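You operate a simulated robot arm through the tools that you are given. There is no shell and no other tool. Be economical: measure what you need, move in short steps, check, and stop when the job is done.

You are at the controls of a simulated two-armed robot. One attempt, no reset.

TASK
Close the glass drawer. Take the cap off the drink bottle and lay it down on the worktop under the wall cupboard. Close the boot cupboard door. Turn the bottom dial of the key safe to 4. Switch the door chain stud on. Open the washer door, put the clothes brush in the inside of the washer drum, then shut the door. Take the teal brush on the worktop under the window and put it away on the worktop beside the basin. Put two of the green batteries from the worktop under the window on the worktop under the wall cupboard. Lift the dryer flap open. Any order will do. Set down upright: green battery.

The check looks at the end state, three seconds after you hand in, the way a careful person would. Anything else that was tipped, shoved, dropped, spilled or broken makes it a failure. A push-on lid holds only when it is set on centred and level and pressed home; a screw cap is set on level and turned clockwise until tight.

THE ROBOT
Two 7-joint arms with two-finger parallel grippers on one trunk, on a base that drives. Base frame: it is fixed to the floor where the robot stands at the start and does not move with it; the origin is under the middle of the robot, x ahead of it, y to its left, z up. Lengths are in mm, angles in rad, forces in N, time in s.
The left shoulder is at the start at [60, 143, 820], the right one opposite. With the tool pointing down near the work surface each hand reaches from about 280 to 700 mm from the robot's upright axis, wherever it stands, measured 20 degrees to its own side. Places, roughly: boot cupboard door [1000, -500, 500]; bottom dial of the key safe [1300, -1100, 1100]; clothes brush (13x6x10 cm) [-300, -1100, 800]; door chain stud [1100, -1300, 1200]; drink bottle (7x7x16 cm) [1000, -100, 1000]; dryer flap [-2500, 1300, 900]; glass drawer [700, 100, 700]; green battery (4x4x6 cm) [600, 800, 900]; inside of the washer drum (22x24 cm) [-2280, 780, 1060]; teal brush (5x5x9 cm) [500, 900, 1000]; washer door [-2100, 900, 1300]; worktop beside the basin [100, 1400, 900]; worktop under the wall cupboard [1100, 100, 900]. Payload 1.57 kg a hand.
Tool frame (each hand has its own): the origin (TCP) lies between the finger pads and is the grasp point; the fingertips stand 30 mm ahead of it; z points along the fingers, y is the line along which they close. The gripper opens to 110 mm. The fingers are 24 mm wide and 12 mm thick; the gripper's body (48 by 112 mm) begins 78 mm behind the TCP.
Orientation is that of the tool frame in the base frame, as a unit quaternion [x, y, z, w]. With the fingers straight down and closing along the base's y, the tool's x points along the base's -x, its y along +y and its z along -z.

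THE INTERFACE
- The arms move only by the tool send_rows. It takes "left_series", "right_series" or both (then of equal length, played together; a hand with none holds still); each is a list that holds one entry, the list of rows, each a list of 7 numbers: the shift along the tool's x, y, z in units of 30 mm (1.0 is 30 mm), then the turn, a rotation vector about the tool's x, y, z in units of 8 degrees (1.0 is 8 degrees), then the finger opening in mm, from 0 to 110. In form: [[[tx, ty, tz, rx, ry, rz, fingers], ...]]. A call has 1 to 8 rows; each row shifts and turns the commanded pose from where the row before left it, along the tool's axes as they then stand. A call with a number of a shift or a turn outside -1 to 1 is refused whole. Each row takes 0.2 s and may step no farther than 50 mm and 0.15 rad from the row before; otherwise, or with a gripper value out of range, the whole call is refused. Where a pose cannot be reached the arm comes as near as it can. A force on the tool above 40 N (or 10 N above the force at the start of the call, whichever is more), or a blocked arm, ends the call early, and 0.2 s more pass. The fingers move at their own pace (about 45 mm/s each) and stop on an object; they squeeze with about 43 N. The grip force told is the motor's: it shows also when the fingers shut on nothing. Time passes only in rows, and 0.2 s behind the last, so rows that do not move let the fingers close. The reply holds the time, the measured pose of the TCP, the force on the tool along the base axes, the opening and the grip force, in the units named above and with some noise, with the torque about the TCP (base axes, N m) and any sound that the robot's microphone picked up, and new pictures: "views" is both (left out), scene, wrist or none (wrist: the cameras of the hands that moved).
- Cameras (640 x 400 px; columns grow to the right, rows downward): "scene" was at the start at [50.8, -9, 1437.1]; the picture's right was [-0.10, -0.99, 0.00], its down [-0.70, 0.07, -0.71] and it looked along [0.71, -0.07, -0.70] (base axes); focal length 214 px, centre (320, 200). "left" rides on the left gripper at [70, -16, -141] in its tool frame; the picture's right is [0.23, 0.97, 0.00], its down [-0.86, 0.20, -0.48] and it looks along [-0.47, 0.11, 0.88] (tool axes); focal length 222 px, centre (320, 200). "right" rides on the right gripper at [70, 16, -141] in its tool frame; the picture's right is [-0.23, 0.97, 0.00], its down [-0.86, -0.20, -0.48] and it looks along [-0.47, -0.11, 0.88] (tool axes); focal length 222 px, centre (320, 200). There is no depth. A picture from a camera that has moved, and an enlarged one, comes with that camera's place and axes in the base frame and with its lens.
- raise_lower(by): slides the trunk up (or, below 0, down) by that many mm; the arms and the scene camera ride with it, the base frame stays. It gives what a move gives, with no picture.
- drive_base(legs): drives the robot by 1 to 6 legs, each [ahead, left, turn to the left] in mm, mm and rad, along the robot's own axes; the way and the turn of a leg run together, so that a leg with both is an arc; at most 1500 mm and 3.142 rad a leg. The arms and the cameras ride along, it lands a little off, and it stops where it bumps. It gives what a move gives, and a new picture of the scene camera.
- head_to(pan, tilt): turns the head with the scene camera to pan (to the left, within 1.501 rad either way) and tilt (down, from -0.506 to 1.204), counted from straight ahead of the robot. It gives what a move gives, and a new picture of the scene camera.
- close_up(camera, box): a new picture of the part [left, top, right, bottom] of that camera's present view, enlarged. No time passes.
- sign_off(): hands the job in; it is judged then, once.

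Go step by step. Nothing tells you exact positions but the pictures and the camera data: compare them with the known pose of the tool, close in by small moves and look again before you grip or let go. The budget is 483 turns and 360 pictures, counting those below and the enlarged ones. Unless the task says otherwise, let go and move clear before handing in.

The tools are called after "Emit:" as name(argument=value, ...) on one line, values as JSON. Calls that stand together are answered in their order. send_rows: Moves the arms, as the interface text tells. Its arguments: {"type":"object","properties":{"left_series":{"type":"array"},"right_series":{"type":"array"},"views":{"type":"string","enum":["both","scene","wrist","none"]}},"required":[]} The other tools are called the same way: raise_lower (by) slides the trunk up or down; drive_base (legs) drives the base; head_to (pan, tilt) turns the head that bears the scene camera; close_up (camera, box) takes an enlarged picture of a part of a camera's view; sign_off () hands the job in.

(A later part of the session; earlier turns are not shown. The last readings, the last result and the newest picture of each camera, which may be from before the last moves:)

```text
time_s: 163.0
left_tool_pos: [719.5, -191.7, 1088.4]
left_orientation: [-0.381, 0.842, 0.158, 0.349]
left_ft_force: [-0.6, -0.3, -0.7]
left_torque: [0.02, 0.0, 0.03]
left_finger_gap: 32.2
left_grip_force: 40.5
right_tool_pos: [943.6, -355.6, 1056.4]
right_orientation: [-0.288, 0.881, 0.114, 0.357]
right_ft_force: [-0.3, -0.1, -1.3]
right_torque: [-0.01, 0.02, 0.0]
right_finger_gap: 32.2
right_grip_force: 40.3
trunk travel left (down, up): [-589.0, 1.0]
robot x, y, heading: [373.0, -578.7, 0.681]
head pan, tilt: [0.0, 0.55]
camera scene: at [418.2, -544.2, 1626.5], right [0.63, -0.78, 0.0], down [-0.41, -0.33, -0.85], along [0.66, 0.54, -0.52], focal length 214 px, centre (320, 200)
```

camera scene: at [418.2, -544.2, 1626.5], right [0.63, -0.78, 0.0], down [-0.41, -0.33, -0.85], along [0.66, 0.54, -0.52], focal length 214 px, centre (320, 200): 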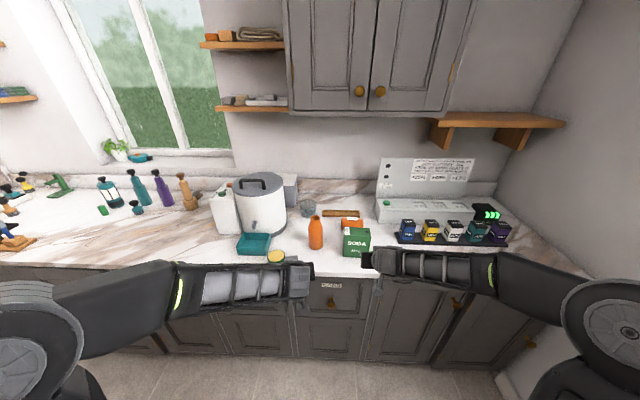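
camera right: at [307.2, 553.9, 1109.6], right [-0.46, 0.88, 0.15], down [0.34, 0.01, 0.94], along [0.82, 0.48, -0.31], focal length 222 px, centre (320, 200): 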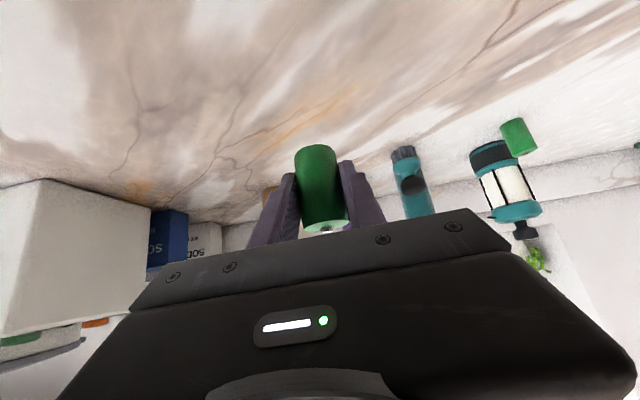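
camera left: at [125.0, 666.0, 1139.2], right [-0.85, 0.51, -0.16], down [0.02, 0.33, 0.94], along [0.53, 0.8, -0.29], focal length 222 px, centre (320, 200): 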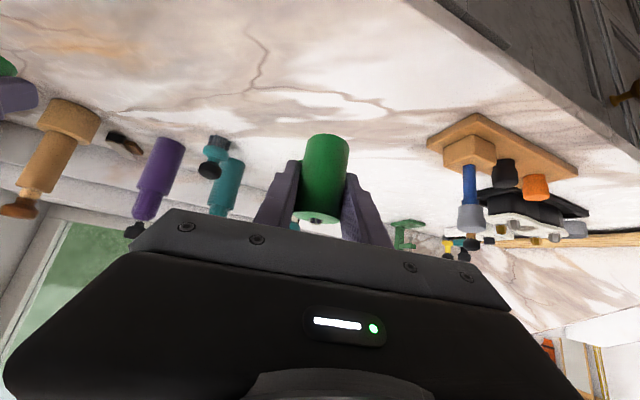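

Emit:
send_rows(right_series=[[[0.72, 0.5, -0.69, 0, 0, 0, 10], [0.72, 0.5, -0.69, 0, 0, 0, 10], [0, 0.8, 0, 0, 0, 0, 10], [0, 0.8, 0, 0, 0, 0, 10], [0, 0.8, 0, 0, 0, 0, 10]]], views="none")

Emit:
drive_base(legs=[[160, 0, 0.02]])

Emit:
close_up(camera="left", box=[0, 0, 640, 400])

Emit:
close_up(camera="right", box=[0, 0, 640, 400])

```text
time_s: 164.2
left_tool_pos: [718.7, -191.0, 1089.1]
left_orientation: [-0.38, 0.842, 0.157, 0.348]
left_ft_force: [-0.1, 0.4, -1.4]
left_torque: [0.02, -0.04, -0.02]
left_finger_gap: 32.2
left_grip_force: 40.4
right_tool_pos: [835.2, -308.0, 1057.1]
right_orientation: [-0.287, 0.882, 0.113, 0.357]
right_ft_force: [0.4, 0.5, -2.2]
right_torque: [-0.06, 0.0, -0.02]
right_finger_gap: 32.0
right_grip_force: 40.6
trunk travel left (down, up): [-589.0, 1.0]
robot x, y, heading: [371.5, -580.2, 0.682]
head pan, tilt: [0.0, 0.55]
```

```text
time_s: 165.6
left_tool_pos: [837.0, -82.8, 1088.7]
left_orientation: [-0.388, 0.839, 0.16, 0.347]
left_ft_force: [0.2, -0.9, -1.8]
left_torque: [-0.01, 0.0, -0.01]
left_finger_gap: 32.1
left_grip_force: 40.6
right_tool_pos: [953.4, -197.3, 1056.1]
right_orientation: [-0.296, 0.879, 0.116, 0.355]
right_ft_force: [-0.7, -0.1, -1.3]
right_torque: [-0.01, 0.03, 0.01]
right_finger_gap: 32.1
right_grip_force: 40.5
trunk travel left (down, up): [-589.0, 1.0]
robot x, y, heading: [495.5, -479.0, 0.697]
head pan, tilt: [0.0, 0.55]
camera scene: at [541.7, -440.0, 1626.5], right [0.64, -0.77, 0.0], down [-0.4, -0.34, -0.85], along [0.65, 0.55, -0.52], focal length 214 px, centre (320, 200)
```

scene: 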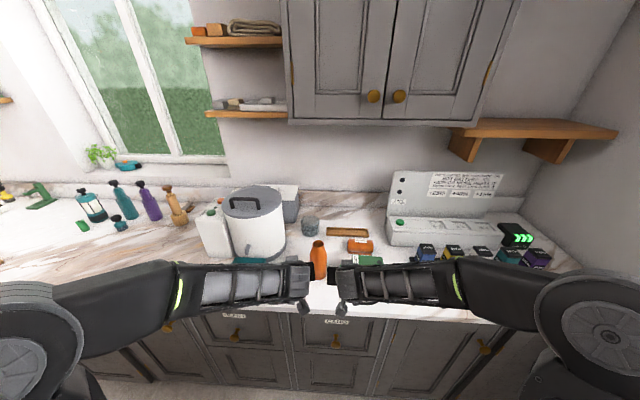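

```text
1.00 times, centred on (320, 200) of left
camera zoom: at [752.4, -206.5, 1138.5], right [-0.85, 0.51, -0.16], down [0.02, 0.33, 0.94], along [0.53, 0.79, -0.29], focal length 222 px, centre (320, 200)
```

zoom: 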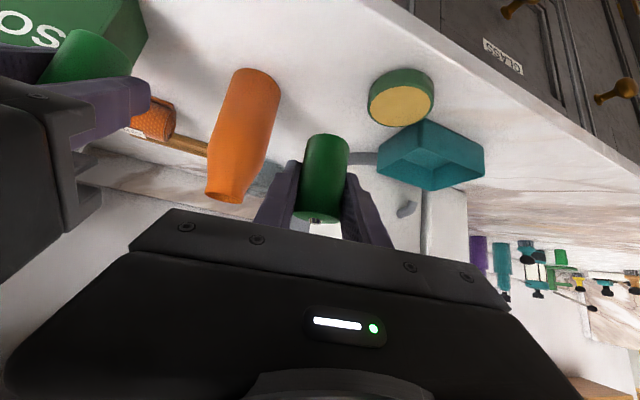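

```text
1.00 times, centred on (320, 200) of right
camera zoom: at [825.0, -274.4, 1108.5], right [-0.46, 0.88, 0.15], down [0.34, 0.02, 0.94], along [0.82, 0.48, -0.31], focal length 222 px, centre (320, 200)
```

zoom: 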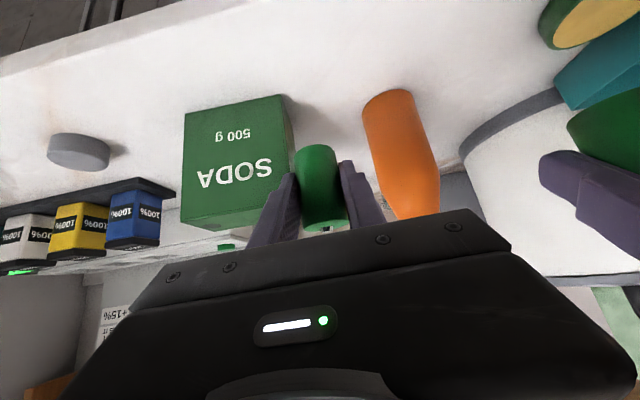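

Both spots are free. I'll set the left battery down first.

Emit:
send_rows(left_series=[[[0.5, -0.09, 0.84, 0, 0, 0, 10], [0.63, -0.09, 0.84, 0, 0, 0, 10], [0.67, -0.09, 0.84, 0, 0, 0, 10], [0.67, -0.09, 0.8, 0, 0, 0, 10]]], views="wrist")

```text
time_s: 166.6
left_tool_pos: [855.6, -77.7, 966.1]
left_orientation: [-0.388, 0.838, 0.162, 0.347]
left_ft_force: [-0.4, -0.1, -1.6]
left_torque: [0.0, -0.03, 0.01]
left_finger_gap: 32.0
left_grip_force: 40.4
right_tool_pos: [951.5, -197.9, 1055.5]
right_orientation: [-0.296, 0.879, 0.117, 0.355]
right_ft_force: [0.3, -0.2, -1.7]
right_torque: [0.01, 0.01, 0.01]
right_finger_gap: 32.1
right_grip_force: 40.6
trunk travel left (down, up): [-589.0, 1.0]
robot x, y, heading: [496.1, -479.5, 0.699]
head pan, tilt: [0.0, 0.55]
camera left: at [771.4, -201.1, 1016.0], right [-0.85, 0.51, -0.16], down [0.02, 0.33, 0.94], along [0.53, 0.79, -0.29], focal length 222 px, centre (320, 200)
```

left: 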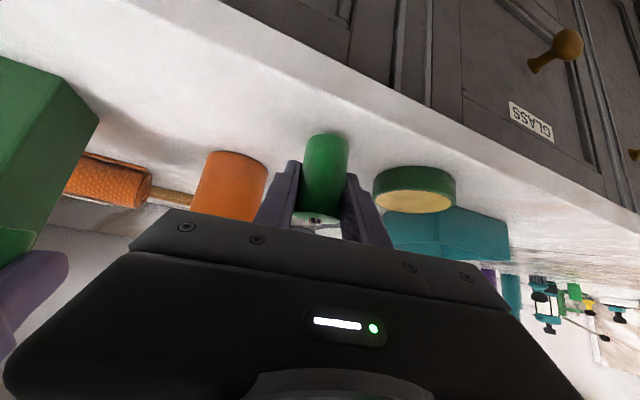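

Emit:
send_rows(left_series=[[[0.07, 0, 0.07, 0, 0, 0, 10], [0.07, 0, 0.07, 0, 0, 0, 10], [0.04, 0, 0.04, 0, 0, 0, 10], [0.04, 0, 0.04, 0, 0, 0, 10]]], views="none")

```text
time_s: 167.6
left_tool_pos: [855.4, -76.2, 958.2]
left_orientation: [-0.388, 0.838, 0.162, 0.349]
left_ft_force: [-1.5, 0.0, 8.1]
left_torque: [-0.01, 0.18, 0.02]
left_finger_gap: 32.0
left_grip_force: 40.3
right_tool_pos: [951.7, -198.0, 1057.5]
right_orientation: [-0.295, 0.879, 0.117, 0.356]
right_ft_force: [-1.1, 0.6, -1.9]
right_torque: [0.02, 0.02, 0.01]
right_finger_gap: 32.0
right_grip_force: 40.6
trunk travel left (down, up): [-589.0, 1.0]
robot x, y, heading: [493.6, -479.4, 0.7]
head pan, tilt: [0.0, 0.55]
```

Emit:
send_rows(left_series=[[[0, 0, 0, 0, 0, 0, 45], [0, 0, 0, 0, 0, 0, 62], [0, 0, -0.5, 0, 0, 0, 62], [0, 0, -0.9, 0, 0, 0, 62], [0, 0, -1, 0, 0, 0, 62], [0, 0, -1, 0, 0, 0, 62], [0, 0, -1, 0, 0, 0, 62]]], views="wrist")

```text
time_s: 169.2
left_tool_pos: [793.7, -147.8, 1050.4]
left_orientation: [-0.387, 0.839, 0.16, 0.347]
left_ft_force: [-1.2, -0.5, 0.6]
left_torque: [0.03, -0.05, -0.04]
left_finger_gap: 61.8
left_grip_force: 0.1
right_tool_pos: [952.8, -197.9, 1057.2]
right_orientation: [-0.294, 0.879, 0.117, 0.356]
right_ft_force: [0.1, -0.5, -1.3]
right_torque: [-0.04, 0.0, 0.02]
right_finger_gap: 32.1
right_grip_force: 40.3
trunk travel left (down, up): [-589.0, 1.0]
robot x, y, heading: [493.8, -476.3, 0.702]
head pan, tilt: [0.0, 0.55]
camera left: at [709.3, -272.3, 1100.5], right [-0.85, 0.51, -0.16], down [0.02, 0.33, 0.94], along [0.53, 0.79, -0.29], focal length 222 px, centre (320, 200)
```

left: 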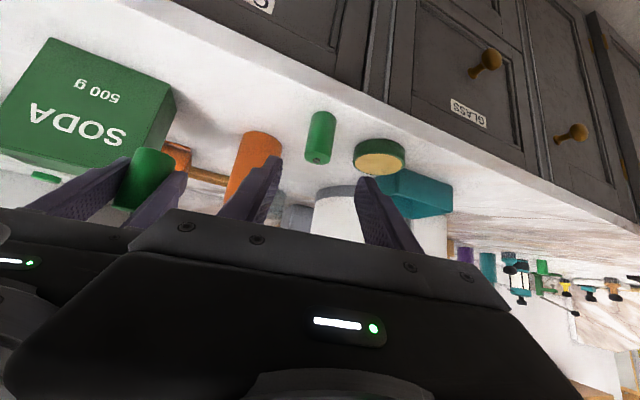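

Emit:
send_rows(left_series=[[[0.35, 0.9, -0.35, 0, 0, 0, 62], [0.35, 0.9, -0.35, 0, 0, 0, 62], [0.35, 0.9, -0.35, 0, 0, 0, 62], [0, 0, 0, 0, 0, 0, 62]]], right_series=[[[0.6, 0.13, 0.53, 0, 0, 0, 10], [0.6, 0.13, 0.53, 0, 0, 0, 10], [0.6, 0.13, 0.53, 0, 0, 0, 10], [0.55, 0.13, 0.5, 0, 0, 0, 10]]], views="wrist")

```text
time_s: 170.2
left_tool_pos: [759.8, -130.8, 1061.9]
left_orientation: [-0.389, 0.838, 0.162, 0.346]
left_ft_force: [-0.2, -1.3, 0.3]
left_torque: [0.01, 0.01, 0.02]
left_finger_gap: 61.8
left_grip_force: 0.0
left hand out of reach, approached as far as the arm can: row 2, 3
right_tool_pos: [937.9, -189.8, 959.7]
right_orientation: [-0.295, 0.879, 0.117, 0.356]
right_ft_force: [-1.1, 0.1, -1.7]
right_torque: [0.01, 0.02, 0.04]
right_finger_gap: 32.1
right_grip_force: 40.0
trunk travel left (down, up): [-589.0, 1.0]
robot x, y, heading: [498.8, -478.9, 0.704]
head pan, tilt: [0.0, 0.55]
camera right: at [808.7, -266.8, 1013.3], right [-0.46, 0.88, 0.15], down [0.34, 0.01, 0.94], along [0.82, 0.48, -0.31], focal length 222 px, centre (320, 200)
camera left: at [675.5, -254.2, 1112.8], right [-0.85, 0.51, -0.16], down [0.02, 0.33, 0.94], along [0.53, 0.8, -0.29], focal length 222 px, centre (320, 200)
```

right: 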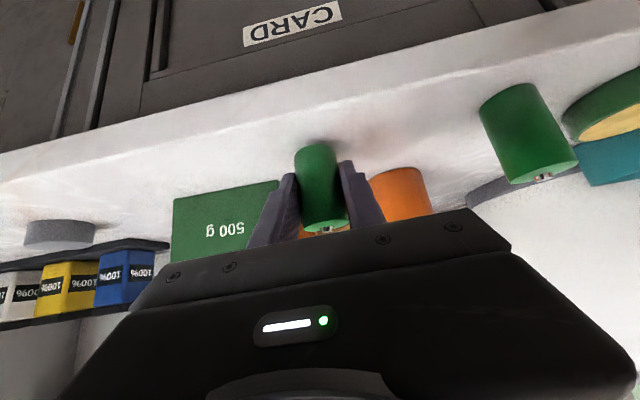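
left: 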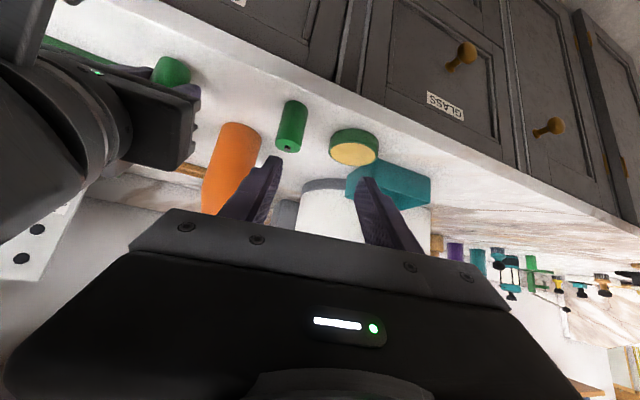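

Emit:
send_rows(right_series=[[[0.05, 0, 0.05, 0, 0, 0, 10], [0.05, 0, 0.05, 0, 0, 0, 10], [0.05, 0, 0.05, 0, 0, 0, 10], [0.04, 0, 0.04, 0, 0, 0, 10]]], views="none")

```text
time_s: 171.2
left_tool_pos: [759.2, -129.9, 1062.5]
left_orientation: [-0.388, 0.838, 0.161, 0.347]
left_ft_force: [0.0, -0.1, 0.8]
left_torque: [-0.02, -0.05, -0.01]
left_finger_gap: 62.1
left_grip_force: 0.1
right_tool_pos: [937.4, -189.9, 953.3]
right_orientation: [-0.296, 0.879, 0.117, 0.356]
right_ft_force: [-0.7, -0.5, -1.6]
right_torque: [0.02, 0.0, 0.0]
right_finger_gap: 32.2
right_grip_force: 41.2
trunk travel left (down, up): [-589.0, 1.0]
robot x, y, heading: [492.0, -478.3, 0.701]
head pan, tilt: [0.0, 0.55]
```

Emit:
send_rows(right_series=[[[0.04, 0, 0.04, 0, 0, 0, 10], [0.04, 0, 0.04, 0, 0, 0, 10], [0.03, 0, 0.03, 0, 0, 0, 10]]], views="none")

```text
time_s: 172.0
left_tool_pos: [757.0, -132.5, 1064.0]
left_orientation: [-0.388, 0.838, 0.162, 0.348]
left_ft_force: [-0.5, -1.2, -0.7]
left_torque: [-0.03, 0.02, -0.03]
left_finger_gap: 61.9
left_grip_force: 0.1
right_tool_pos: [939.0, -191.0, 953.4]
right_orientation: [-0.294, 0.877, 0.118, 0.36]
right_ft_force: [-1.3, -4.1, 27.9]
right_torque: [0.01, 0.27, 0.06]
right_finger_gap: 32.0
right_grip_force: 40.5
trunk travel left (down, up): [-589.0, 1.0]
robot x, y, heading: [494.1, -478.7, 0.698]
head pan, tilt: [0.0, 0.55]
```

Contact (about 28 N). I'll ease up a hair, release, and retreat.

Emit:
send_rows(right_series=[[[-0.06, 0, -0.06, 0, 0, 0, 10], [0, 0, 0, 0, 0, 0, 45], [0, 0, 0, 0, 0, 0, 62], [0, 0, -0.5, 0, 0, 0, 62], [0, 0, -0.9, 0, 0, 0, 62], [0, 0, -1, 0, 0, 0, 62], [0, 0, -1, 0, 0, 0, 62], [0, 0, -1, 0, 0, 0, 62]]], views="both")

Emit:
close_up(camera="scene", box=[240, 200, 480, 350])

```text
time_s: 173.8
left_tool_pos: [757.9, -130.5, 1062.8]
left_orientation: [-0.389, 0.838, 0.162, 0.347]
left_ft_force: [-0.2, -0.1, 0.0]
left_torque: [0.01, 0.0, 0.01]
left_finger_gap: 62.0
left_grip_force: 0.0
right_tool_pos: [863.6, -246.3, 1047.6]
right_orientation: [-0.296, 0.879, 0.117, 0.356]
right_ft_force: [0.8, -0.9, -0.2]
right_torque: [-0.01, -0.01, 0.01]
right_finger_gap: 61.9
right_grip_force: 0.0
trunk travel left (down, up): [-589.0, 1.0]
robot x, y, heading: [493.7, -480.3, 0.695]
head pan, tilt: [0.0, 0.55]
camera scene: at [539.4, -442.2, 1626.6], right [0.64, -0.77, 0.0], down [-0.4, -0.34, -0.85], along [0.65, 0.55, -0.52], focal length 214 px, centre (320, 200)
camera right: at [734.1, -323.1, 1100.7], right [-0.46, 0.88, 0.15], down [0.34, 0.01, 0.94], along [0.82, 0.48, -0.31], focal length 222 px, centre (320, 200)
```

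scene: 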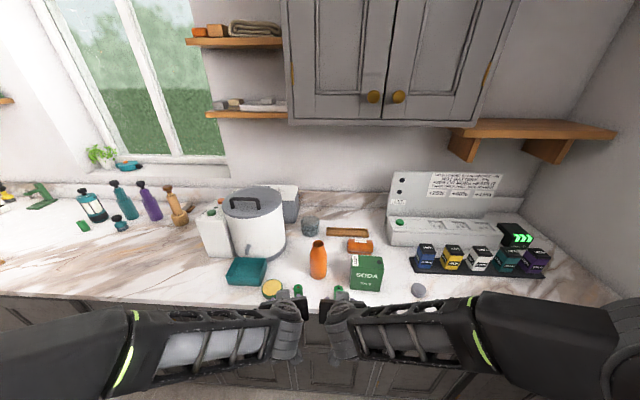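
right: 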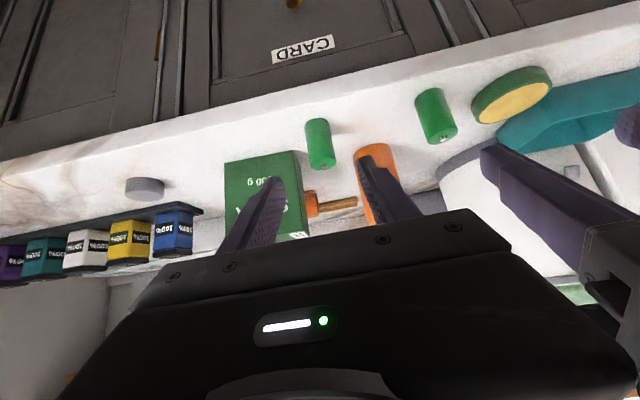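

```text
2.67 times, centred on (360, 275) of scene
camera zoom: at [539.4, -442.2, 1626.6], right [0.64, -0.77, 0.0], down [-0.4, -0.34, -0.85], along [0.65, 0.55, -0.52], focal length 572 px, centre (213, 0)
```

zoom: 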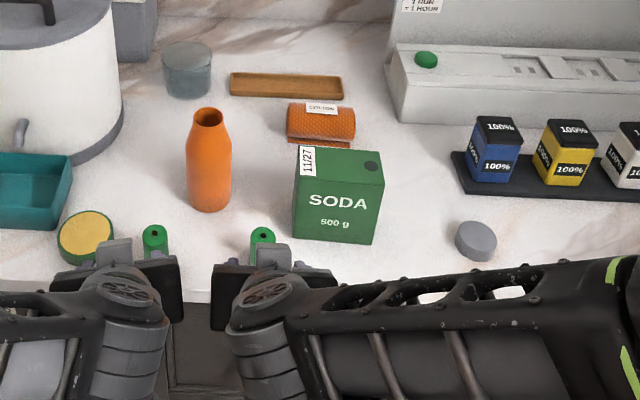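

Both batteries stand upright. To be safe about the worktop zone, I'll shift the cap nearer the middle; driving right 300 to pick it up.

Emit:
drive_base(legs=[[0, -300, 0]])

Emit:
close_up(camera="right", box=[0, 0, 640, 400])

```text
time_s: 175.9
left_tool_pos: [949.5, -357.6, 1062.4]
left_orientation: [-0.387, 0.838, 0.162, 0.348]
left_ft_force: [0.3, 0.8, 0.1]
left_torque: [-0.04, 0.04, 0.03]
left_finger_gap: 62.0
left_grip_force: 0.1
right_tool_pos: [1056.1, -471.1, 1047.4]
right_orientation: [-0.295, 0.879, 0.118, 0.356]
right_ft_force: [0.3, -0.5, 0.3]
right_torque: [0.02, 0.0, 0.02]
right_finger_gap: 62.0
right_grip_force: 0.0
trunk travel left (down, up): [-589.0, 1.0]
robot x, y, heading: [683.3, -706.5, 0.698]
head pan, tilt: [0.0, 0.55]
camera scene: at [731.3, -668.1, 1626.6], right [0.64, -0.77, 0.0], down [-0.4, -0.34, -0.85], along [0.65, 0.55, -0.52], focal length 214 px, centre (320, 200)
```

scene: 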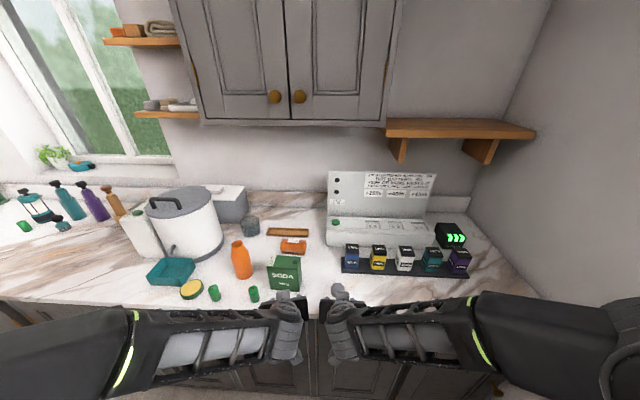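

```text
1.00 times, centred on (320, 200) of right
camera zoom: at [925.7, -548.7, 1100.3], right [-0.46, 0.88, 0.15], down [0.34, 0.01, 0.94], along [0.82, 0.48, -0.31], focal length 222 px, centre (320, 200)
```

zoom: 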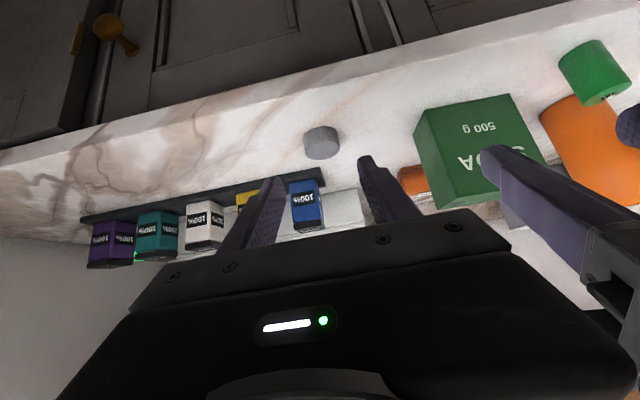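

Emit:
send_rows(right_series=[[[-0.1, 0, 0.97, 0, 0, 0, 75], [-0.1, 0, 0.97, 0, 0, 0, 75], [-0.1, 0, 0.97, 0, 0, 0, 75], [-0.1, 0, 0.8, 0, 0, 0, 75]]], views="wrist")

```text
time_s: 176.9
left_tool_pos: [950.4, -356.3, 1060.9]
left_orientation: [-0.388, 0.838, 0.161, 0.347]
left_ft_force: [0.0, -0.2, -0.5]
left_torque: [-0.02, 0.0, -0.03]
left_finger_gap: 62.2
left_grip_force: 0.1
right_tool_pos: [1123.2, -420.6, 974.3]
right_orientation: [-0.295, 0.879, 0.117, 0.356]
right_ft_force: [-0.8, -0.3, -0.2]
right_torque: [0.02, 0.0, 0.0]
right_finger_gap: 75.1
right_grip_force: 0.1
trunk travel left (down, up): [-589.0, 1.0]
robot x, y, heading: [683.2, -705.4, 0.696]
head pan, tilt: [0.0, 0.55]
camera right: at [994.1, -497.4, 1028.3], right [-0.46, 0.88, 0.15], down [0.34, 0.01, 0.94], along [0.82, 0.48, -0.31], focal length 222 px, centre (320, 200)
```

right: 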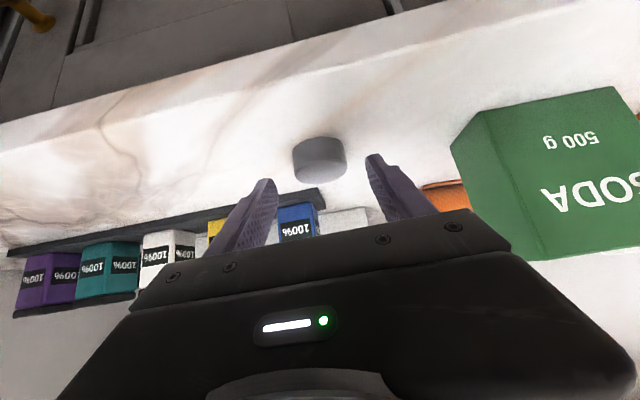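

Emit:
send_rows(right_series=[[[0, 0.09, 0.95, 0, 0, 0, 75], [0, 0, 0, 0, 0, 0, 40], [0, 0, 0, 0, 0, 0, 30], [0, 0, 0, 0, 0, 0, 30]]], views="wrist")

```text
time_s: 177.9
left_tool_pos: [949.4, -356.2, 1062.5]
left_orientation: [-0.388, 0.839, 0.161, 0.347]
left_ft_force: [-0.7, -0.2, -0.5]
left_torque: [0.01, 0.01, 0.04]
left_finger_gap: 61.9
left_grip_force: 0.1
right_tool_pos: [1137.1, -407.6, 954.8]
right_orientation: [-0.296, 0.879, 0.117, 0.356]
right_ft_force: [0.1, 0.3, 2.6]
right_torque: [0.06, -0.04, -0.01]
right_finger_gap: 46.5
right_grip_force: 23.3
trunk travel left (down, up): [-589.0, 1.0]
robot x, y, heading: [688.0, -706.6, 0.699]
head pan, tilt: [0.0, 0.55]
camera right: at [1008.3, -484.0, 1008.0], right [-0.46, 0.88, 0.15], down [0.34, 0.01, 0.94], along [0.82, 0.48, -0.31], focal length 222 px, centre (320, 200)
```

right: 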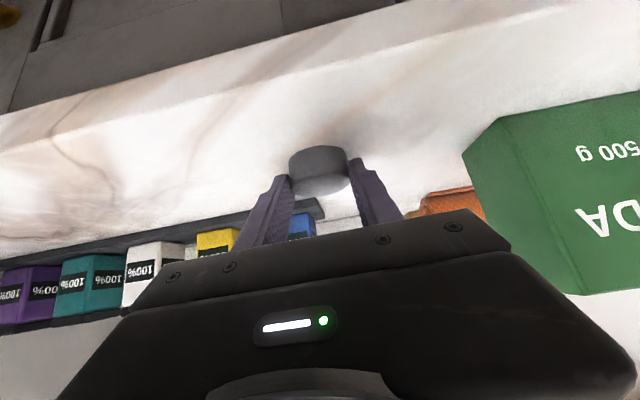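

Emit:
send_rows(right_series=[[[0, 0, 0, 0, 0, 0, 20], [0, 0, -0.5, 0, 0, 0, 20], [0, 0, -1, 0, 0, 0, 20], [0, 0, -1, 0, 0, 0, 20], [0, 0, -1, 0, 0, 0, 20], [0, 0, -0.5, 0, 0, 0, 20]]], views="none")

Emit:
drive_base(legs=[[0, 205, 0]])

Emit:
close_up(camera="right", box=[0, 0, 640, 400])

```text
time_s: 179.3
left_tool_pos: [949.2, -357.1, 1063.2]
left_orientation: [-0.387, 0.839, 0.161, 0.347]
left_ft_force: [-0.8, -0.3, -0.5]
left_torque: [-0.02, 0.02, 0.0]
left_finger_gap: 61.9
left_grip_force: 0.0
right_tool_pos: [1071.2, -456.9, 1040.4]
right_orientation: [-0.296, 0.879, 0.117, 0.355]
right_ft_force: [0.3, 0.4, 0.0]
right_torque: [-0.04, -0.02, -0.02]
right_finger_gap: 44.6
right_grip_force: 42.8
trunk travel left (down, up): [-589.0, 1.0]
robot x, y, heading: [688.5, -702.8, 0.7]
head pan, tilt: [0.0, 0.55]
```

```text
time_s: 180.9
left_tool_pos: [817.8, -198.9, 1062.8]
left_orientation: [-0.387, 0.839, 0.16, 0.348]
left_ft_force: [0.6, 0.0, -0.2]
left_torque: [-0.02, 0.01, -0.02]
left_finger_gap: 61.9
left_grip_force: 0.0
right_tool_pos: [938.5, -299.0, 1040.6]
right_orientation: [-0.294, 0.879, 0.116, 0.357]
right_ft_force: [-0.1, 0.1, -0.5]
right_torque: [-0.05, 0.0, -0.03]
right_finger_gap: 45.0
right_grip_force: 43.1
trunk travel left (down, up): [-589.0, 1.0]
robot x, y, heading: [552.9, -546.0, 0.698]
head pan, tilt: [0.0, 0.55]
camera scene: at [596.9, -508.4, 1626.6], right [0.64, -0.77, 0.0], down [-0.4, -0.34, -0.85], along [0.65, 0.55, -0.52], focal length 214 px, centre (320, 200)
```

scene: 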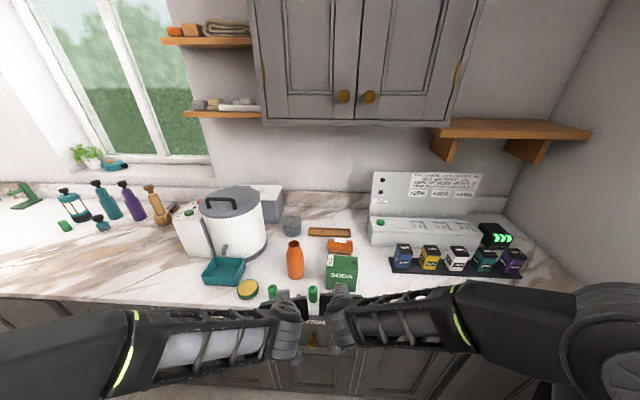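

```text
1.00 times, centred on (320, 200) of right
camera zoom: at [809.2, -375.3, 1092.8], right [-0.46, 0.88, 0.15], down [0.34, 0.02, 0.94], along [0.82, 0.48, -0.31], focal length 222 px, centre (320, 200)
```

zoom: 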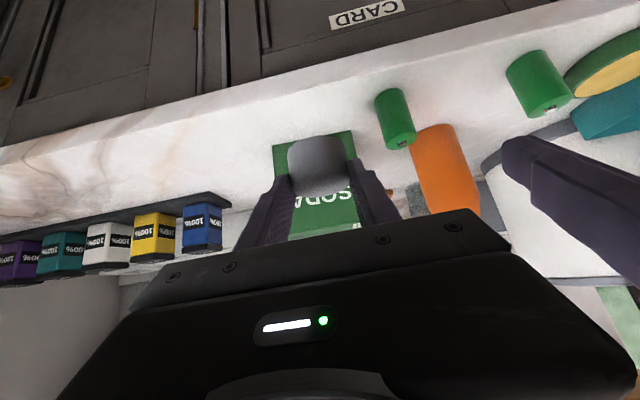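

Emit:
send_rows(right_series=[[[0.1, -0.05, 0.85, 0, 0, 0, 20], [0.1, -0.05, 0.85, 0, 0, 0, 20], [0.1, -0.05, 0.85, 0, 0, 0, 20], [0.1, -0.05, 0.8, 0, 0, 0, 20], [0.04, 0, 0.04, 0, 0, 0, 20]]], views="wrist")

```text
time_s: 182.1
left_tool_pos: [817.4, -200.2, 1063.0]
left_orientation: [-0.387, 0.839, 0.16, 0.347]
left_ft_force: [0.3, -0.2, 0.3]
left_torque: [0.0, 0.0, 0.0]
left_finger_gap: 62.0
left_grip_force: 0.0
right_tool_pos: [990.5, -267.6, 957.9]
right_orientation: [-0.294, 0.879, 0.116, 0.356]
right_ft_force: [-0.1, -1.0, 0.6]
right_torque: [0.0, 0.0, 0.0]
right_finger_gap: 45.1
right_grip_force: 42.8
trunk travel left (down, up): [-589.0, 1.0]
robot x, y, heading: [553.7, -546.0, 0.697]
head pan, tilt: [0.0, 0.55]
camera right: at [861.9, -344.7, 1010.2], right [-0.46, 0.88, 0.15], down [0.34, 0.01, 0.94], along [0.82, 0.48, -0.31], focal length 222 px, centre (320, 200)
```

right: 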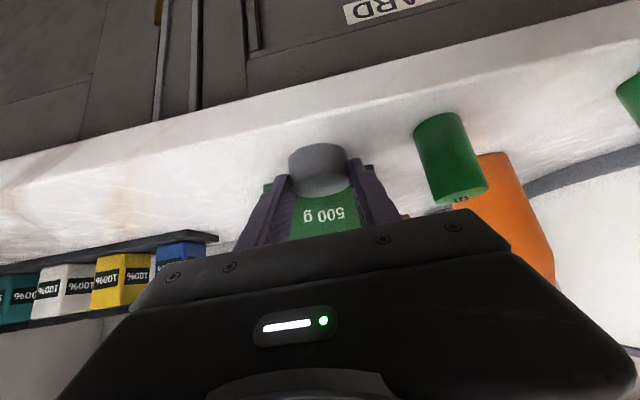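

Emit:
send_rows(right_series=[[[0.05, 0, 0.05, 0, 0, 0, 20], [0.05, 0, 0.05, 0, 0, 0, 20], [0.03, 0, 0.03, 0, 0, 0, 20]]], views="none")

```text
time_s: 182.9
left_tool_pos: [816.0, -199.6, 1062.8]
left_orientation: [-0.389, 0.838, 0.162, 0.347]
left_ft_force: [0.2, 0.2, -0.2]
left_torque: [0.0, -0.01, -0.01]
left_finger_gap: 61.9
left_grip_force: 0.1
right_tool_pos: [991.7, -267.5, 954.7]
right_orientation: [-0.294, 0.878, 0.118, 0.358]
right_ft_force: [-0.7, -2.2, 19.8]
right_torque: [0.06, -0.18, -0.01]
right_finger_gap: 44.9
right_grip_force: 43.0
trunk travel left (down, up): [-589.0, 1.0]
robot x, y, heading: [554.7, -547.6, 0.7]
head pan, tilt: [0.0, 0.55]
```

Emit:
send_rows(right_series=[[[-0.04, 0, -0.04, 0, 0, 0, 20], [0, 0, 0, 0, 0, 0, 55], [0, 0, 0, 0, 0, 0, 64], [0, 0, -0.5, 0, 0, 0, 64], [0, 0, -1, 0, 0, 0, 64], [0, 0, -1, 0, 0, 0, 64], [0, 0, -1, 0, 0, 0, 64], [0, 0, -1, 0, 0, 0, 64]]], views="wrist")

Emit:
drive_base(legs=[[-250, 0, 0]])

Emit:
head_to(pan=-0.5, tilt=0.8)

```text
time_s: 184.7
left_tool_pos: [816.4, -199.6, 1063.3]
left_orientation: [-0.387, 0.839, 0.16, 0.347]
left_ft_force: [0.5, -0.9, 0.2]
left_torque: [0.01, 0.02, 0.0]
left_finger_gap: 61.7
left_grip_force: 0.0
right_tool_pos: [915.6, -323.8, 1053.1]
right_orientation: [-0.295, 0.879, 0.116, 0.356]
right_ft_force: [0.3, -0.2, -0.4]
right_torque: [0.02, -0.02, -0.05]
right_finger_gap: 64.0
right_grip_force: 0.1
trunk travel left (down, up): [-589.0, 1.0]
robot x, y, heading: [551.4, -546.3, 0.697]
head pan, tilt: [0.0, 0.55]
camera right: at [787.2, -401.1, 1106.1], right [-0.46, 0.88, 0.15], down [0.34, 0.01, 0.94], along [0.82, 0.48, -0.31], focal length 222 px, centre (320, 200)
```

right: 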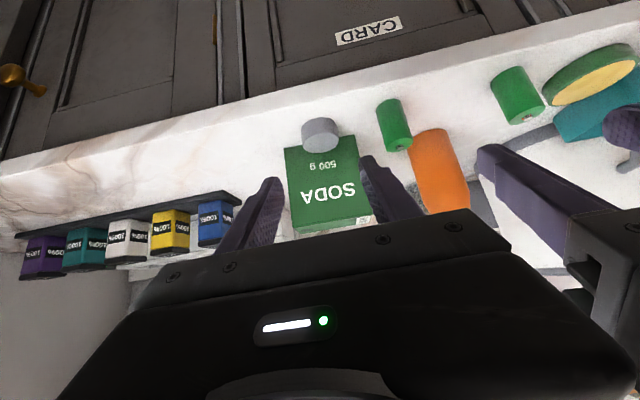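

```text
time_s: 186.5
left_tool_pos: [626.3, -359.8, 1063.7]
left_orientation: [-0.388, 0.839, 0.161, 0.347]
left_ft_force: [-0.3, -0.1, -0.6]
left_torque: [-0.01, -0.02, 0.03]
left_finger_gap: 62.0
left_grip_force: 0.1
right_tool_pos: [725.5, -483.2, 1053.0]
right_orientation: [-0.296, 0.879, 0.117, 0.356]
right_ft_force: [0.7, 0.4, -0.6]
right_torque: [-0.02, -0.01, 0.0]
right_finger_gap: 64.1
right_grip_force: 0.1
trunk travel left (down, up): [-589.0, 1.0]
robot x, y, heading: [362.1, -705.6, 0.702]
head pan, tilt: [0.0, 0.55]
camera scene: at [406.5, -670.6, 1626.6], right [0.64, -0.77, 0.0], down [-0.4, -0.34, -0.85], along [0.65, 0.55, -0.52], focal length 214 px, centre (320, 200)
```

scene: 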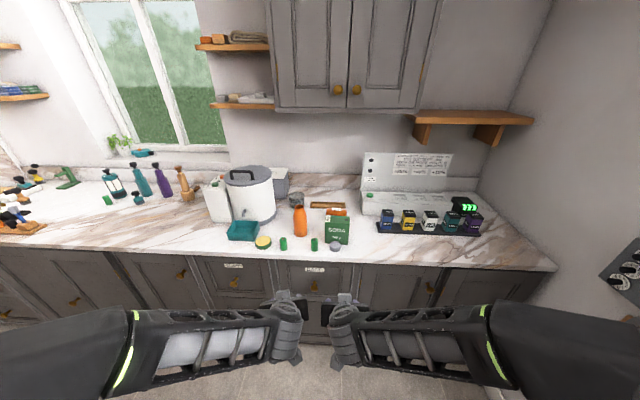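

```text
time_s: 187.4
left_tool_pos: [625.9, -358.3, 1063.7]
left_orientation: [-0.387, 0.839, 0.161, 0.347]
left_ft_force: [0.5, 1.4, 0.1]
left_torque: [-0.02, 0.02, 0.03]
left_finger_gap: 61.9
left_grip_force: 0.2
right_tool_pos: [725.6, -482.6, 1053.2]
right_orientation: [-0.295, 0.879, 0.117, 0.356]
right_ft_force: [0.2, 0.5, -0.4]
right_torque: [-0.02, 0.0, 0.0]
right_finger_gap: 64.1
right_grip_force: 0.1
trunk travel left (down, up): [-589.0, 1.0]
robot x, y, heading: [364.2, -707.6, 0.702]
head pan, tilt: [-0.499, 0.799]
camera scene: at [418.0, -711.3, 1605.2], right [0.2, -0.98, 0.0], down [-0.7, -0.14, -0.7], along [0.68, 0.14, -0.72], focal length 214 px, centre (320, 200)
```

scene: 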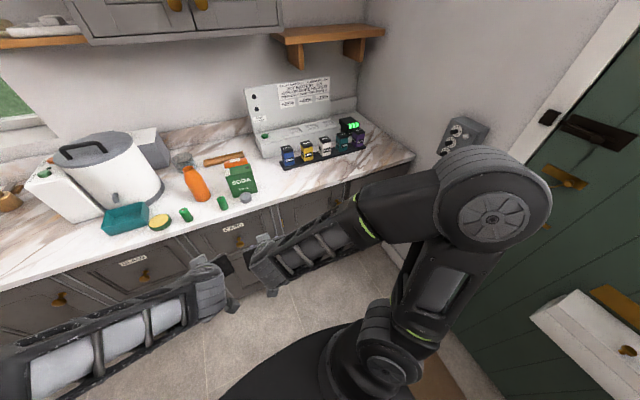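

Emit:
close_up(camera="scene", box=[200, 140, 440, 290])

Emit:
close_up(camera="right", box=[0, 0, 640, 400])

```text
2.67 times, centred on (320, 215) of scene
camera zoom: at [418.0, -711.3, 1605.2], right [0.2, -0.98, 0.0], down [-0.7, -0.14, -0.7], along [0.68, 0.14, -0.72], focal length 572 px, centre (320, 160)
```

zoom: 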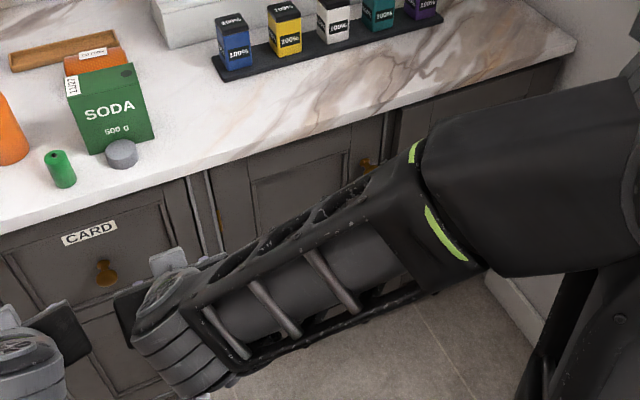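

```text
1.00 times, centred on (320, 200) of right
camera zoom: at [597.5, -560.0, 1105.7], right [-0.46, 0.88, 0.15], down [0.34, 0.01, 0.94], along [0.82, 0.48, -0.31], focal length 222 px, centre (320, 200)
```

zoom: 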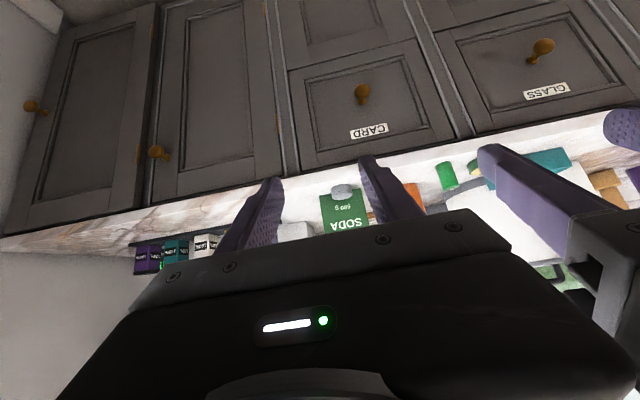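

The boot door looks flush and everything on the right worktop is in order. Now the teal brush: drive left and in toward it.

Emit:
drive_base(legs=[[0, 960, 0], [310, 0, 0]])

Emit:
close_up(camera="left", box=[0, 0, 640, 400])

```text
time_s: 194.2
left_tool_pos: [239.7, 583.1, 1062.9]
left_orientation: [-0.392, 0.837, 0.163, 0.346]
left_ft_force: [-0.1, 0.5, 0.0]
left_torque: [-0.01, -0.03, 0.01]
left_finger_gap: 62.2
left_grip_force: 0.0
right_tool_pos: [341.6, 459.0, 1053.7]
right_orientation: [-0.298, 0.878, 0.117, 0.355]
right_ft_force: [0.5, -0.3, 0.1]
right_torque: [0.0, -0.01, 0.03]
right_finger_gap: 63.9
right_grip_force: 0.1
trunk travel left (down, up): [-589.0, 1.0]
robot x, y, heading: [-21.5, 231.8, 0.711]
head pan, tilt: [-0.499, 0.799]
camera scene: at [35.6, 228.6, 1605.1], right [0.21, -0.98, 0.0], down [-0.7, -0.15, -0.7], along [0.68, 0.14, -0.72], focal length 214 px, centre (320, 200)
```

scene: 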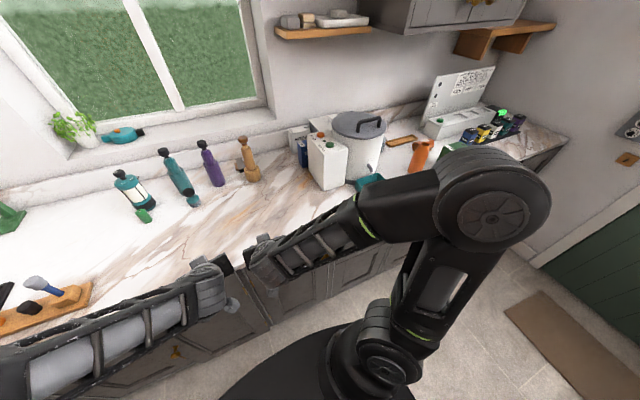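

```text
1.00 times, centred on (320, 200) of left
camera zoom: at [157.9, 457.9, 1112.7], right [-0.85, 0.5, -0.16], down [0.02, 0.33, 0.94], along [0.52, 0.8, -0.29], focal length 222 px, centre (320, 200)
```

zoom: 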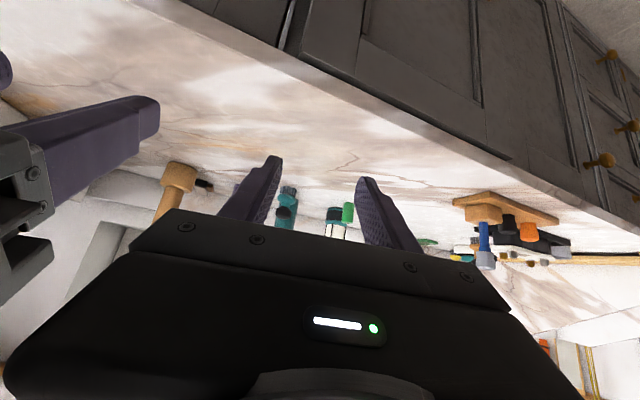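

Emit:
send_rows(left_series=[[[-0.7, -0.15, 0.71, 0, 0, 0, 75], [-0.7, -0.15, 0.71, 0, 0, 0, 75], [-0.7, -0.15, 0.71, 0, 0, 0, 75], [-0.7, -0.15, 0.71, 0, 0, 0, 75], [-0.7, -0.15, 0.71, 0, 0, 0, 75], [-0.7, -0.15, 0.71, 0, 0, 0, 75], [-0.7, -0.15, 0.71, 0, 0, 0, 75], [-0.7, -0.15, 0.71, 0, 0, 0, 75]]], views="wrist")

```text
time_s: 195.9
left_tool_pos: [421.7, 744.1, 1061.0]
left_orientation: [-0.392, 0.837, 0.163, 0.345]
left_ft_force: [0.7, 0.5, 0.3]
left_torque: [-0.01, 0.01, 0.0]
left_finger_gap: 75.0
left_grip_force: 0.0
right_tool_pos: [341.4, 458.8, 1052.9]
right_orientation: [-0.299, 0.878, 0.118, 0.355]
right_ft_force: [-0.2, 0.8, -0.3]
right_torque: [-0.01, -0.02, 0.03]
right_finger_gap: 64.1
right_grip_force: 0.0
trunk travel left (down, up): [-589.0, 1.0]
robot x, y, heading: [-21.7, 229.6, 0.708]
head pan, tilt: [-0.499, 0.799]
camera left: at [338.2, 618.6, 1110.6], right [-0.85, 0.5, -0.16], down [0.02, 0.33, 0.94], along [0.52, 0.8, -0.29], focal length 222 px, centre (320, 200)
```

left: 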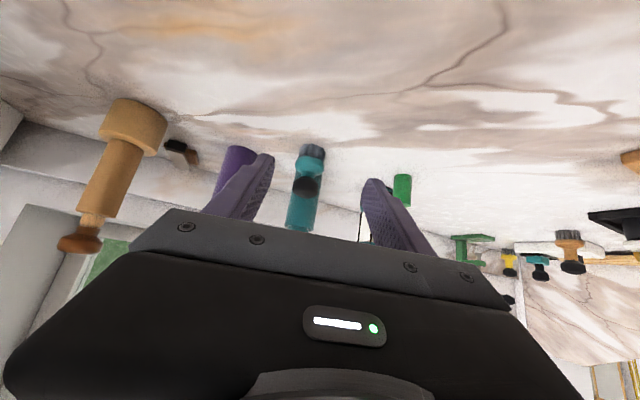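

Emit:
send_rows(left_series=[[[-0.31, 0, 0.92, 0, 0, 0, 75], [-0.31, 0, 0.92, 0, 0, 0, 75], [-0.31, 0, 0.92, 0, 0, 0, 75], [-0.31, 0, 0.92, 0, 0, 0, 75], [-0.31, 0, 0.92, 0, 0, 0, 75]]], views="wrist")

```text
time_s: 197.2
left_tool_pos: [505.1, 844.1, 996.2]
left_orientation: [-0.392, 0.838, 0.162, 0.345]
left_ft_force: [0.3, 0.6, 0.0]
left_torque: [0.01, -0.02, 0.01]
left_finger_gap: 74.9
left_grip_force: 0.1
right_tool_pos: [341.1, 460.9, 1052.2]
right_orientation: [-0.3, 0.878, 0.118, 0.354]
right_ft_force: [-0.1, 0.7, 0.3]
right_torque: [-0.01, -0.01, -0.02]
right_finger_gap: 63.9
right_grip_force: 0.0
trunk travel left (down, up): [-589.0, 1.0]
robot x, y, heading: [-19.1, 236.1, 0.713]
head pan, tilt: [-0.499, 0.799]
camera left: at [423.2, 719.9, 1045.9], right [-0.85, 0.5, -0.16], down [0.02, 0.33, 0.94], along [0.52, 0.8, -0.29], focal length 222 px, centre (320, 200)
```

left: 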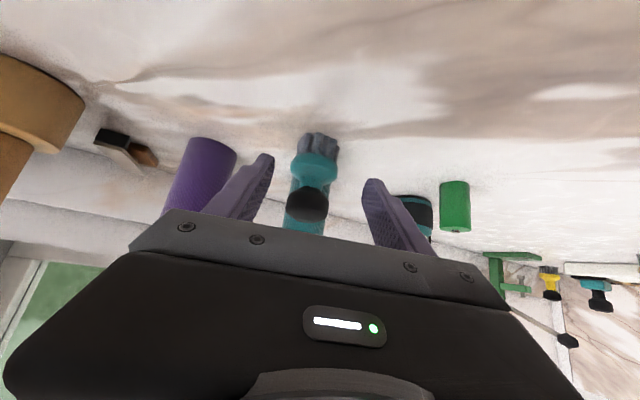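

Emit:
send_rows(left_series=[[[-0.35, -0.07, 0.95, 0, 0, 0, 75], [-0.35, -0.07, 0.95, 0, 0, 0, 75], [0, 0, 0, 0, 0, 0, 40], [0, 0, 0, 0, 0, 0, 20], [0, 0, 0, 0, 0, 0, 15], [0, 0, 0, 0, 0, 0, 15]]], views="wrist")

```text
time_s: 198.6
left_tool_pos: [543.5, 883.7, 969.8]
left_orientation: [-0.392, 0.837, 0.163, 0.346]
left_ft_force: [-1.6, -0.2, 1.5]
left_torque: [-0.02, 0.0, 0.01]
left_finger_gap: 47.7
left_grip_force: 34.1
right_tool_pos: [339.8, 458.8, 1052.9]
right_orientation: [-0.3, 0.877, 0.119, 0.356]
right_ft_force: [0.0, 0.3, 0.2]
right_torque: [-0.03, -0.01, -0.02]
right_finger_gap: 64.2
right_grip_force: 0.1
trunk travel left (down, up): [-589.0, 1.0]
robot x, y, heading: [-22.0, 228.9, 0.708]
head pan, tilt: [-0.499, 0.799]
camera left: at [460.3, 758.6, 1020.0], right [-0.85, 0.5, -0.16], down [0.02, 0.33, 0.94], along [0.52, 0.8, -0.29], focal length 222 px, centre (320, 200)
```

left: 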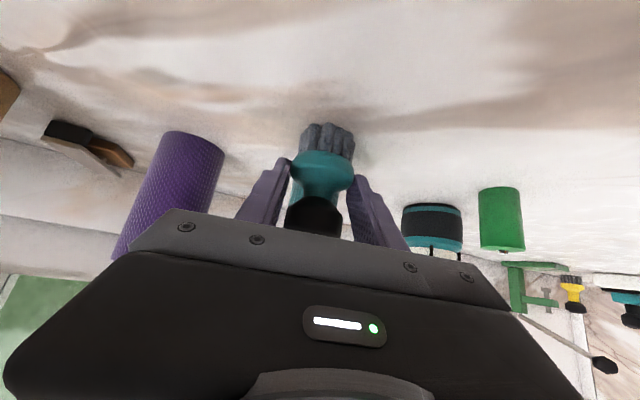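

The brush is gripped. Lifting and retreating.

Emit:
send_rows(left_series=[[[-0.3, 0, -0.3, 0, 0, 0, 15], [-0.7, 0, -0.7, 0, 0, 0, 15], [-0.7, 0, -0.7, 0, 0, 0, 15], [-0.7, 0, -0.7, 0, 0, 0, 15], [0.7, 0, -0.7, 0, 0, 0, 15], [0.7, 0, -0.7, 0, 0, 0, 15], [0.7, 0, -0.7, 0, 0, 0, 15], [0.7, 0, -0.7, 0, 0, 0, 15]]], views="none")

Emit:
send_rows(left_series=[[[0.7, 0, -0.7, 0, 0, 0, 15], [0.7, 0, -0.7, 0, 0, 0, 15], [0.7, 0, -0.7, 0, 0, 0, 15], [0.7, 0, -0.7, 0, 0, 0, 15], [0.7, 0, -0.7, 0, 0, 0, 15], [0.7, 0, -0.7, 0, 0, 0, 15]]], views="wrist")

```text
time_s: 200.3
left_tool_pos: [469.2, 790.7, 1071.6]
left_orientation: [-0.392, 0.837, 0.163, 0.347]
left_ft_force: [-0.1, -0.3, -1.4]
left_torque: [-0.01, 0.0, 0.04]
left_finger_gap: 47.6
left_grip_force: 42.9
right_tool_pos: [340.6, 458.8, 1052.9]
right_orientation: [-0.3, 0.878, 0.119, 0.355]
right_ft_force: [0.4, 0.4, -0.5]
right_torque: [0.02, -0.02, 0.04]
right_finger_gap: 63.9
right_grip_force: 0.1
trunk travel left (down, up): [-589.0, 1.0]
robot x, y, heading: [-20.1, 231.0, 0.708]
head pan, tilt: [-0.499, 0.799]
```

```text
time_s: 201.8
left_tool_pos: [351.2, 654.8, 1074.3]
left_orientation: [-0.391, 0.837, 0.162, 0.347]
left_ft_force: [1.3, -0.9, -1.2]
left_torque: [-0.02, 0.0, 0.02]
left_finger_gap: 47.6
left_grip_force: 43.2
right_tool_pos: [341.4, 458.1, 1053.8]
right_orientation: [-0.299, 0.878, 0.119, 0.355]
right_ft_force: [0.0, 0.2, 0.3]
right_torque: [0.0, 0.0, 0.01]
right_finger_gap: 63.9
right_grip_force: 0.1
trunk travel left (down, up): [-589.0, 1.0]
robot x, y, heading: [-19.8, 230.5, 0.711]
head pan, tilt: [-0.499, 0.799]
camera left: at [268.8, 530.0, 1124.0], right [-0.85, 0.5, -0.16], down [0.02, 0.33, 0.94], along [0.52, 0.8, -0.29], focal length 222 px, centre (320, 200)
```

left: 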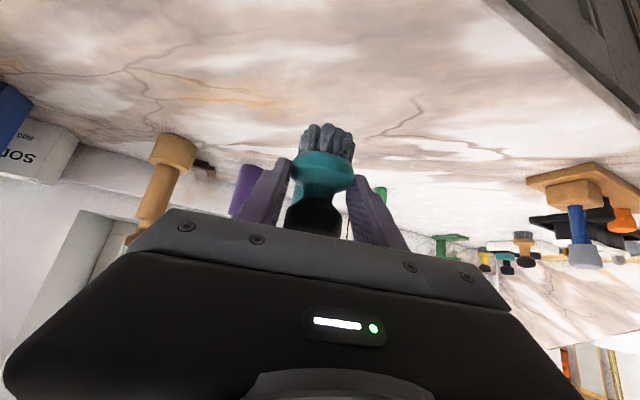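

Emit:
drive_base(legs=[[-120, 0, 0], [0, 735, 0]])

Emit:
head_to(pan=0.0, tilt=0.7)

```text
time_s: 206.6
left_tool_pos: [-218.6, 1140.2, 1074.0]
left_orientation: [-0.392, 0.836, 0.163, 0.347]
left_ft_force: [0.1, 0.2, -0.9]
left_torque: [0.01, 0.02, 0.01]
left_finger_gap: 47.1
left_grip_force: 43.0
right_tool_pos: [-228.0, 943.0, 1053.8]
right_orientation: [-0.3, 0.877, 0.118, 0.355]
right_ft_force: [-0.5, 0.0, 0.8]
right_torque: [-0.02, -0.02, 0.01]
right_finger_gap: 63.8
right_grip_force: 0.1
trunk travel left (down, up): [-589.0, 1.0]
robot x, y, heading: [-592.2, 714.0, 0.707]
head pan, tilt: [-0.499, 0.799]
camera scene: at [-535.6, 712.0, 1605.2], right [0.21, -0.98, 0.0], down [-0.7, -0.15, -0.7], along [0.68, 0.15, -0.72], focal length 214 px, centre (320, 200)
```

scene: 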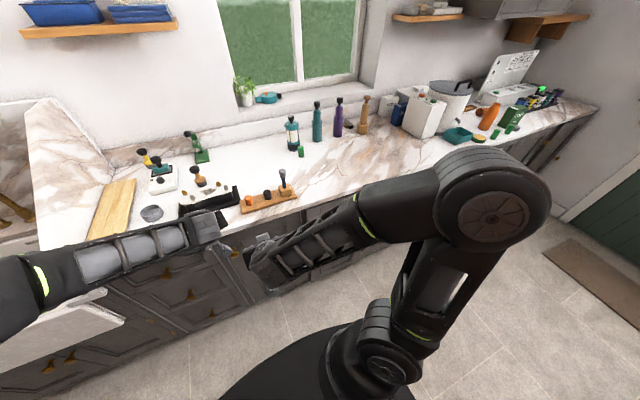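

```text
time_s: 207.5
left_tool_pos: [-218.5, 1139.4, 1074.5]
left_orientation: [-0.393, 0.837, 0.163, 0.345]
left_ft_force: [-0.6, 0.1, -0.8]
left_torque: [0.0, 0.01, -0.01]
left_finger_gap: 47.4
left_grip_force: 42.6
right_tool_pos: [-228.4, 942.4, 1053.0]
right_orientation: [-0.299, 0.877, 0.119, 0.356]
right_ft_force: [0.3, -0.3, -0.2]
right_torque: [0.01, 0.01, -0.02]
right_finger_gap: 63.8
right_grip_force: 0.1
trunk travel left (down, up): [-589.0, 1.0]
robot x, y, heading: [-591.3, 714.1, 0.71]
head pan, tilt: [0.0, 0.7]
camera scene: at [-549.6, 750.0, 1613.4], right [0.65, -0.76, 0.0], down [-0.49, -0.42, -0.76], along [0.58, 0.5, -0.64], focal length 214 px, centre (320, 200)
```

scene: 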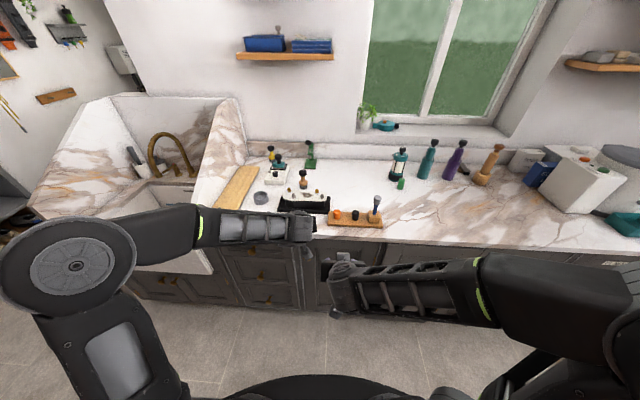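

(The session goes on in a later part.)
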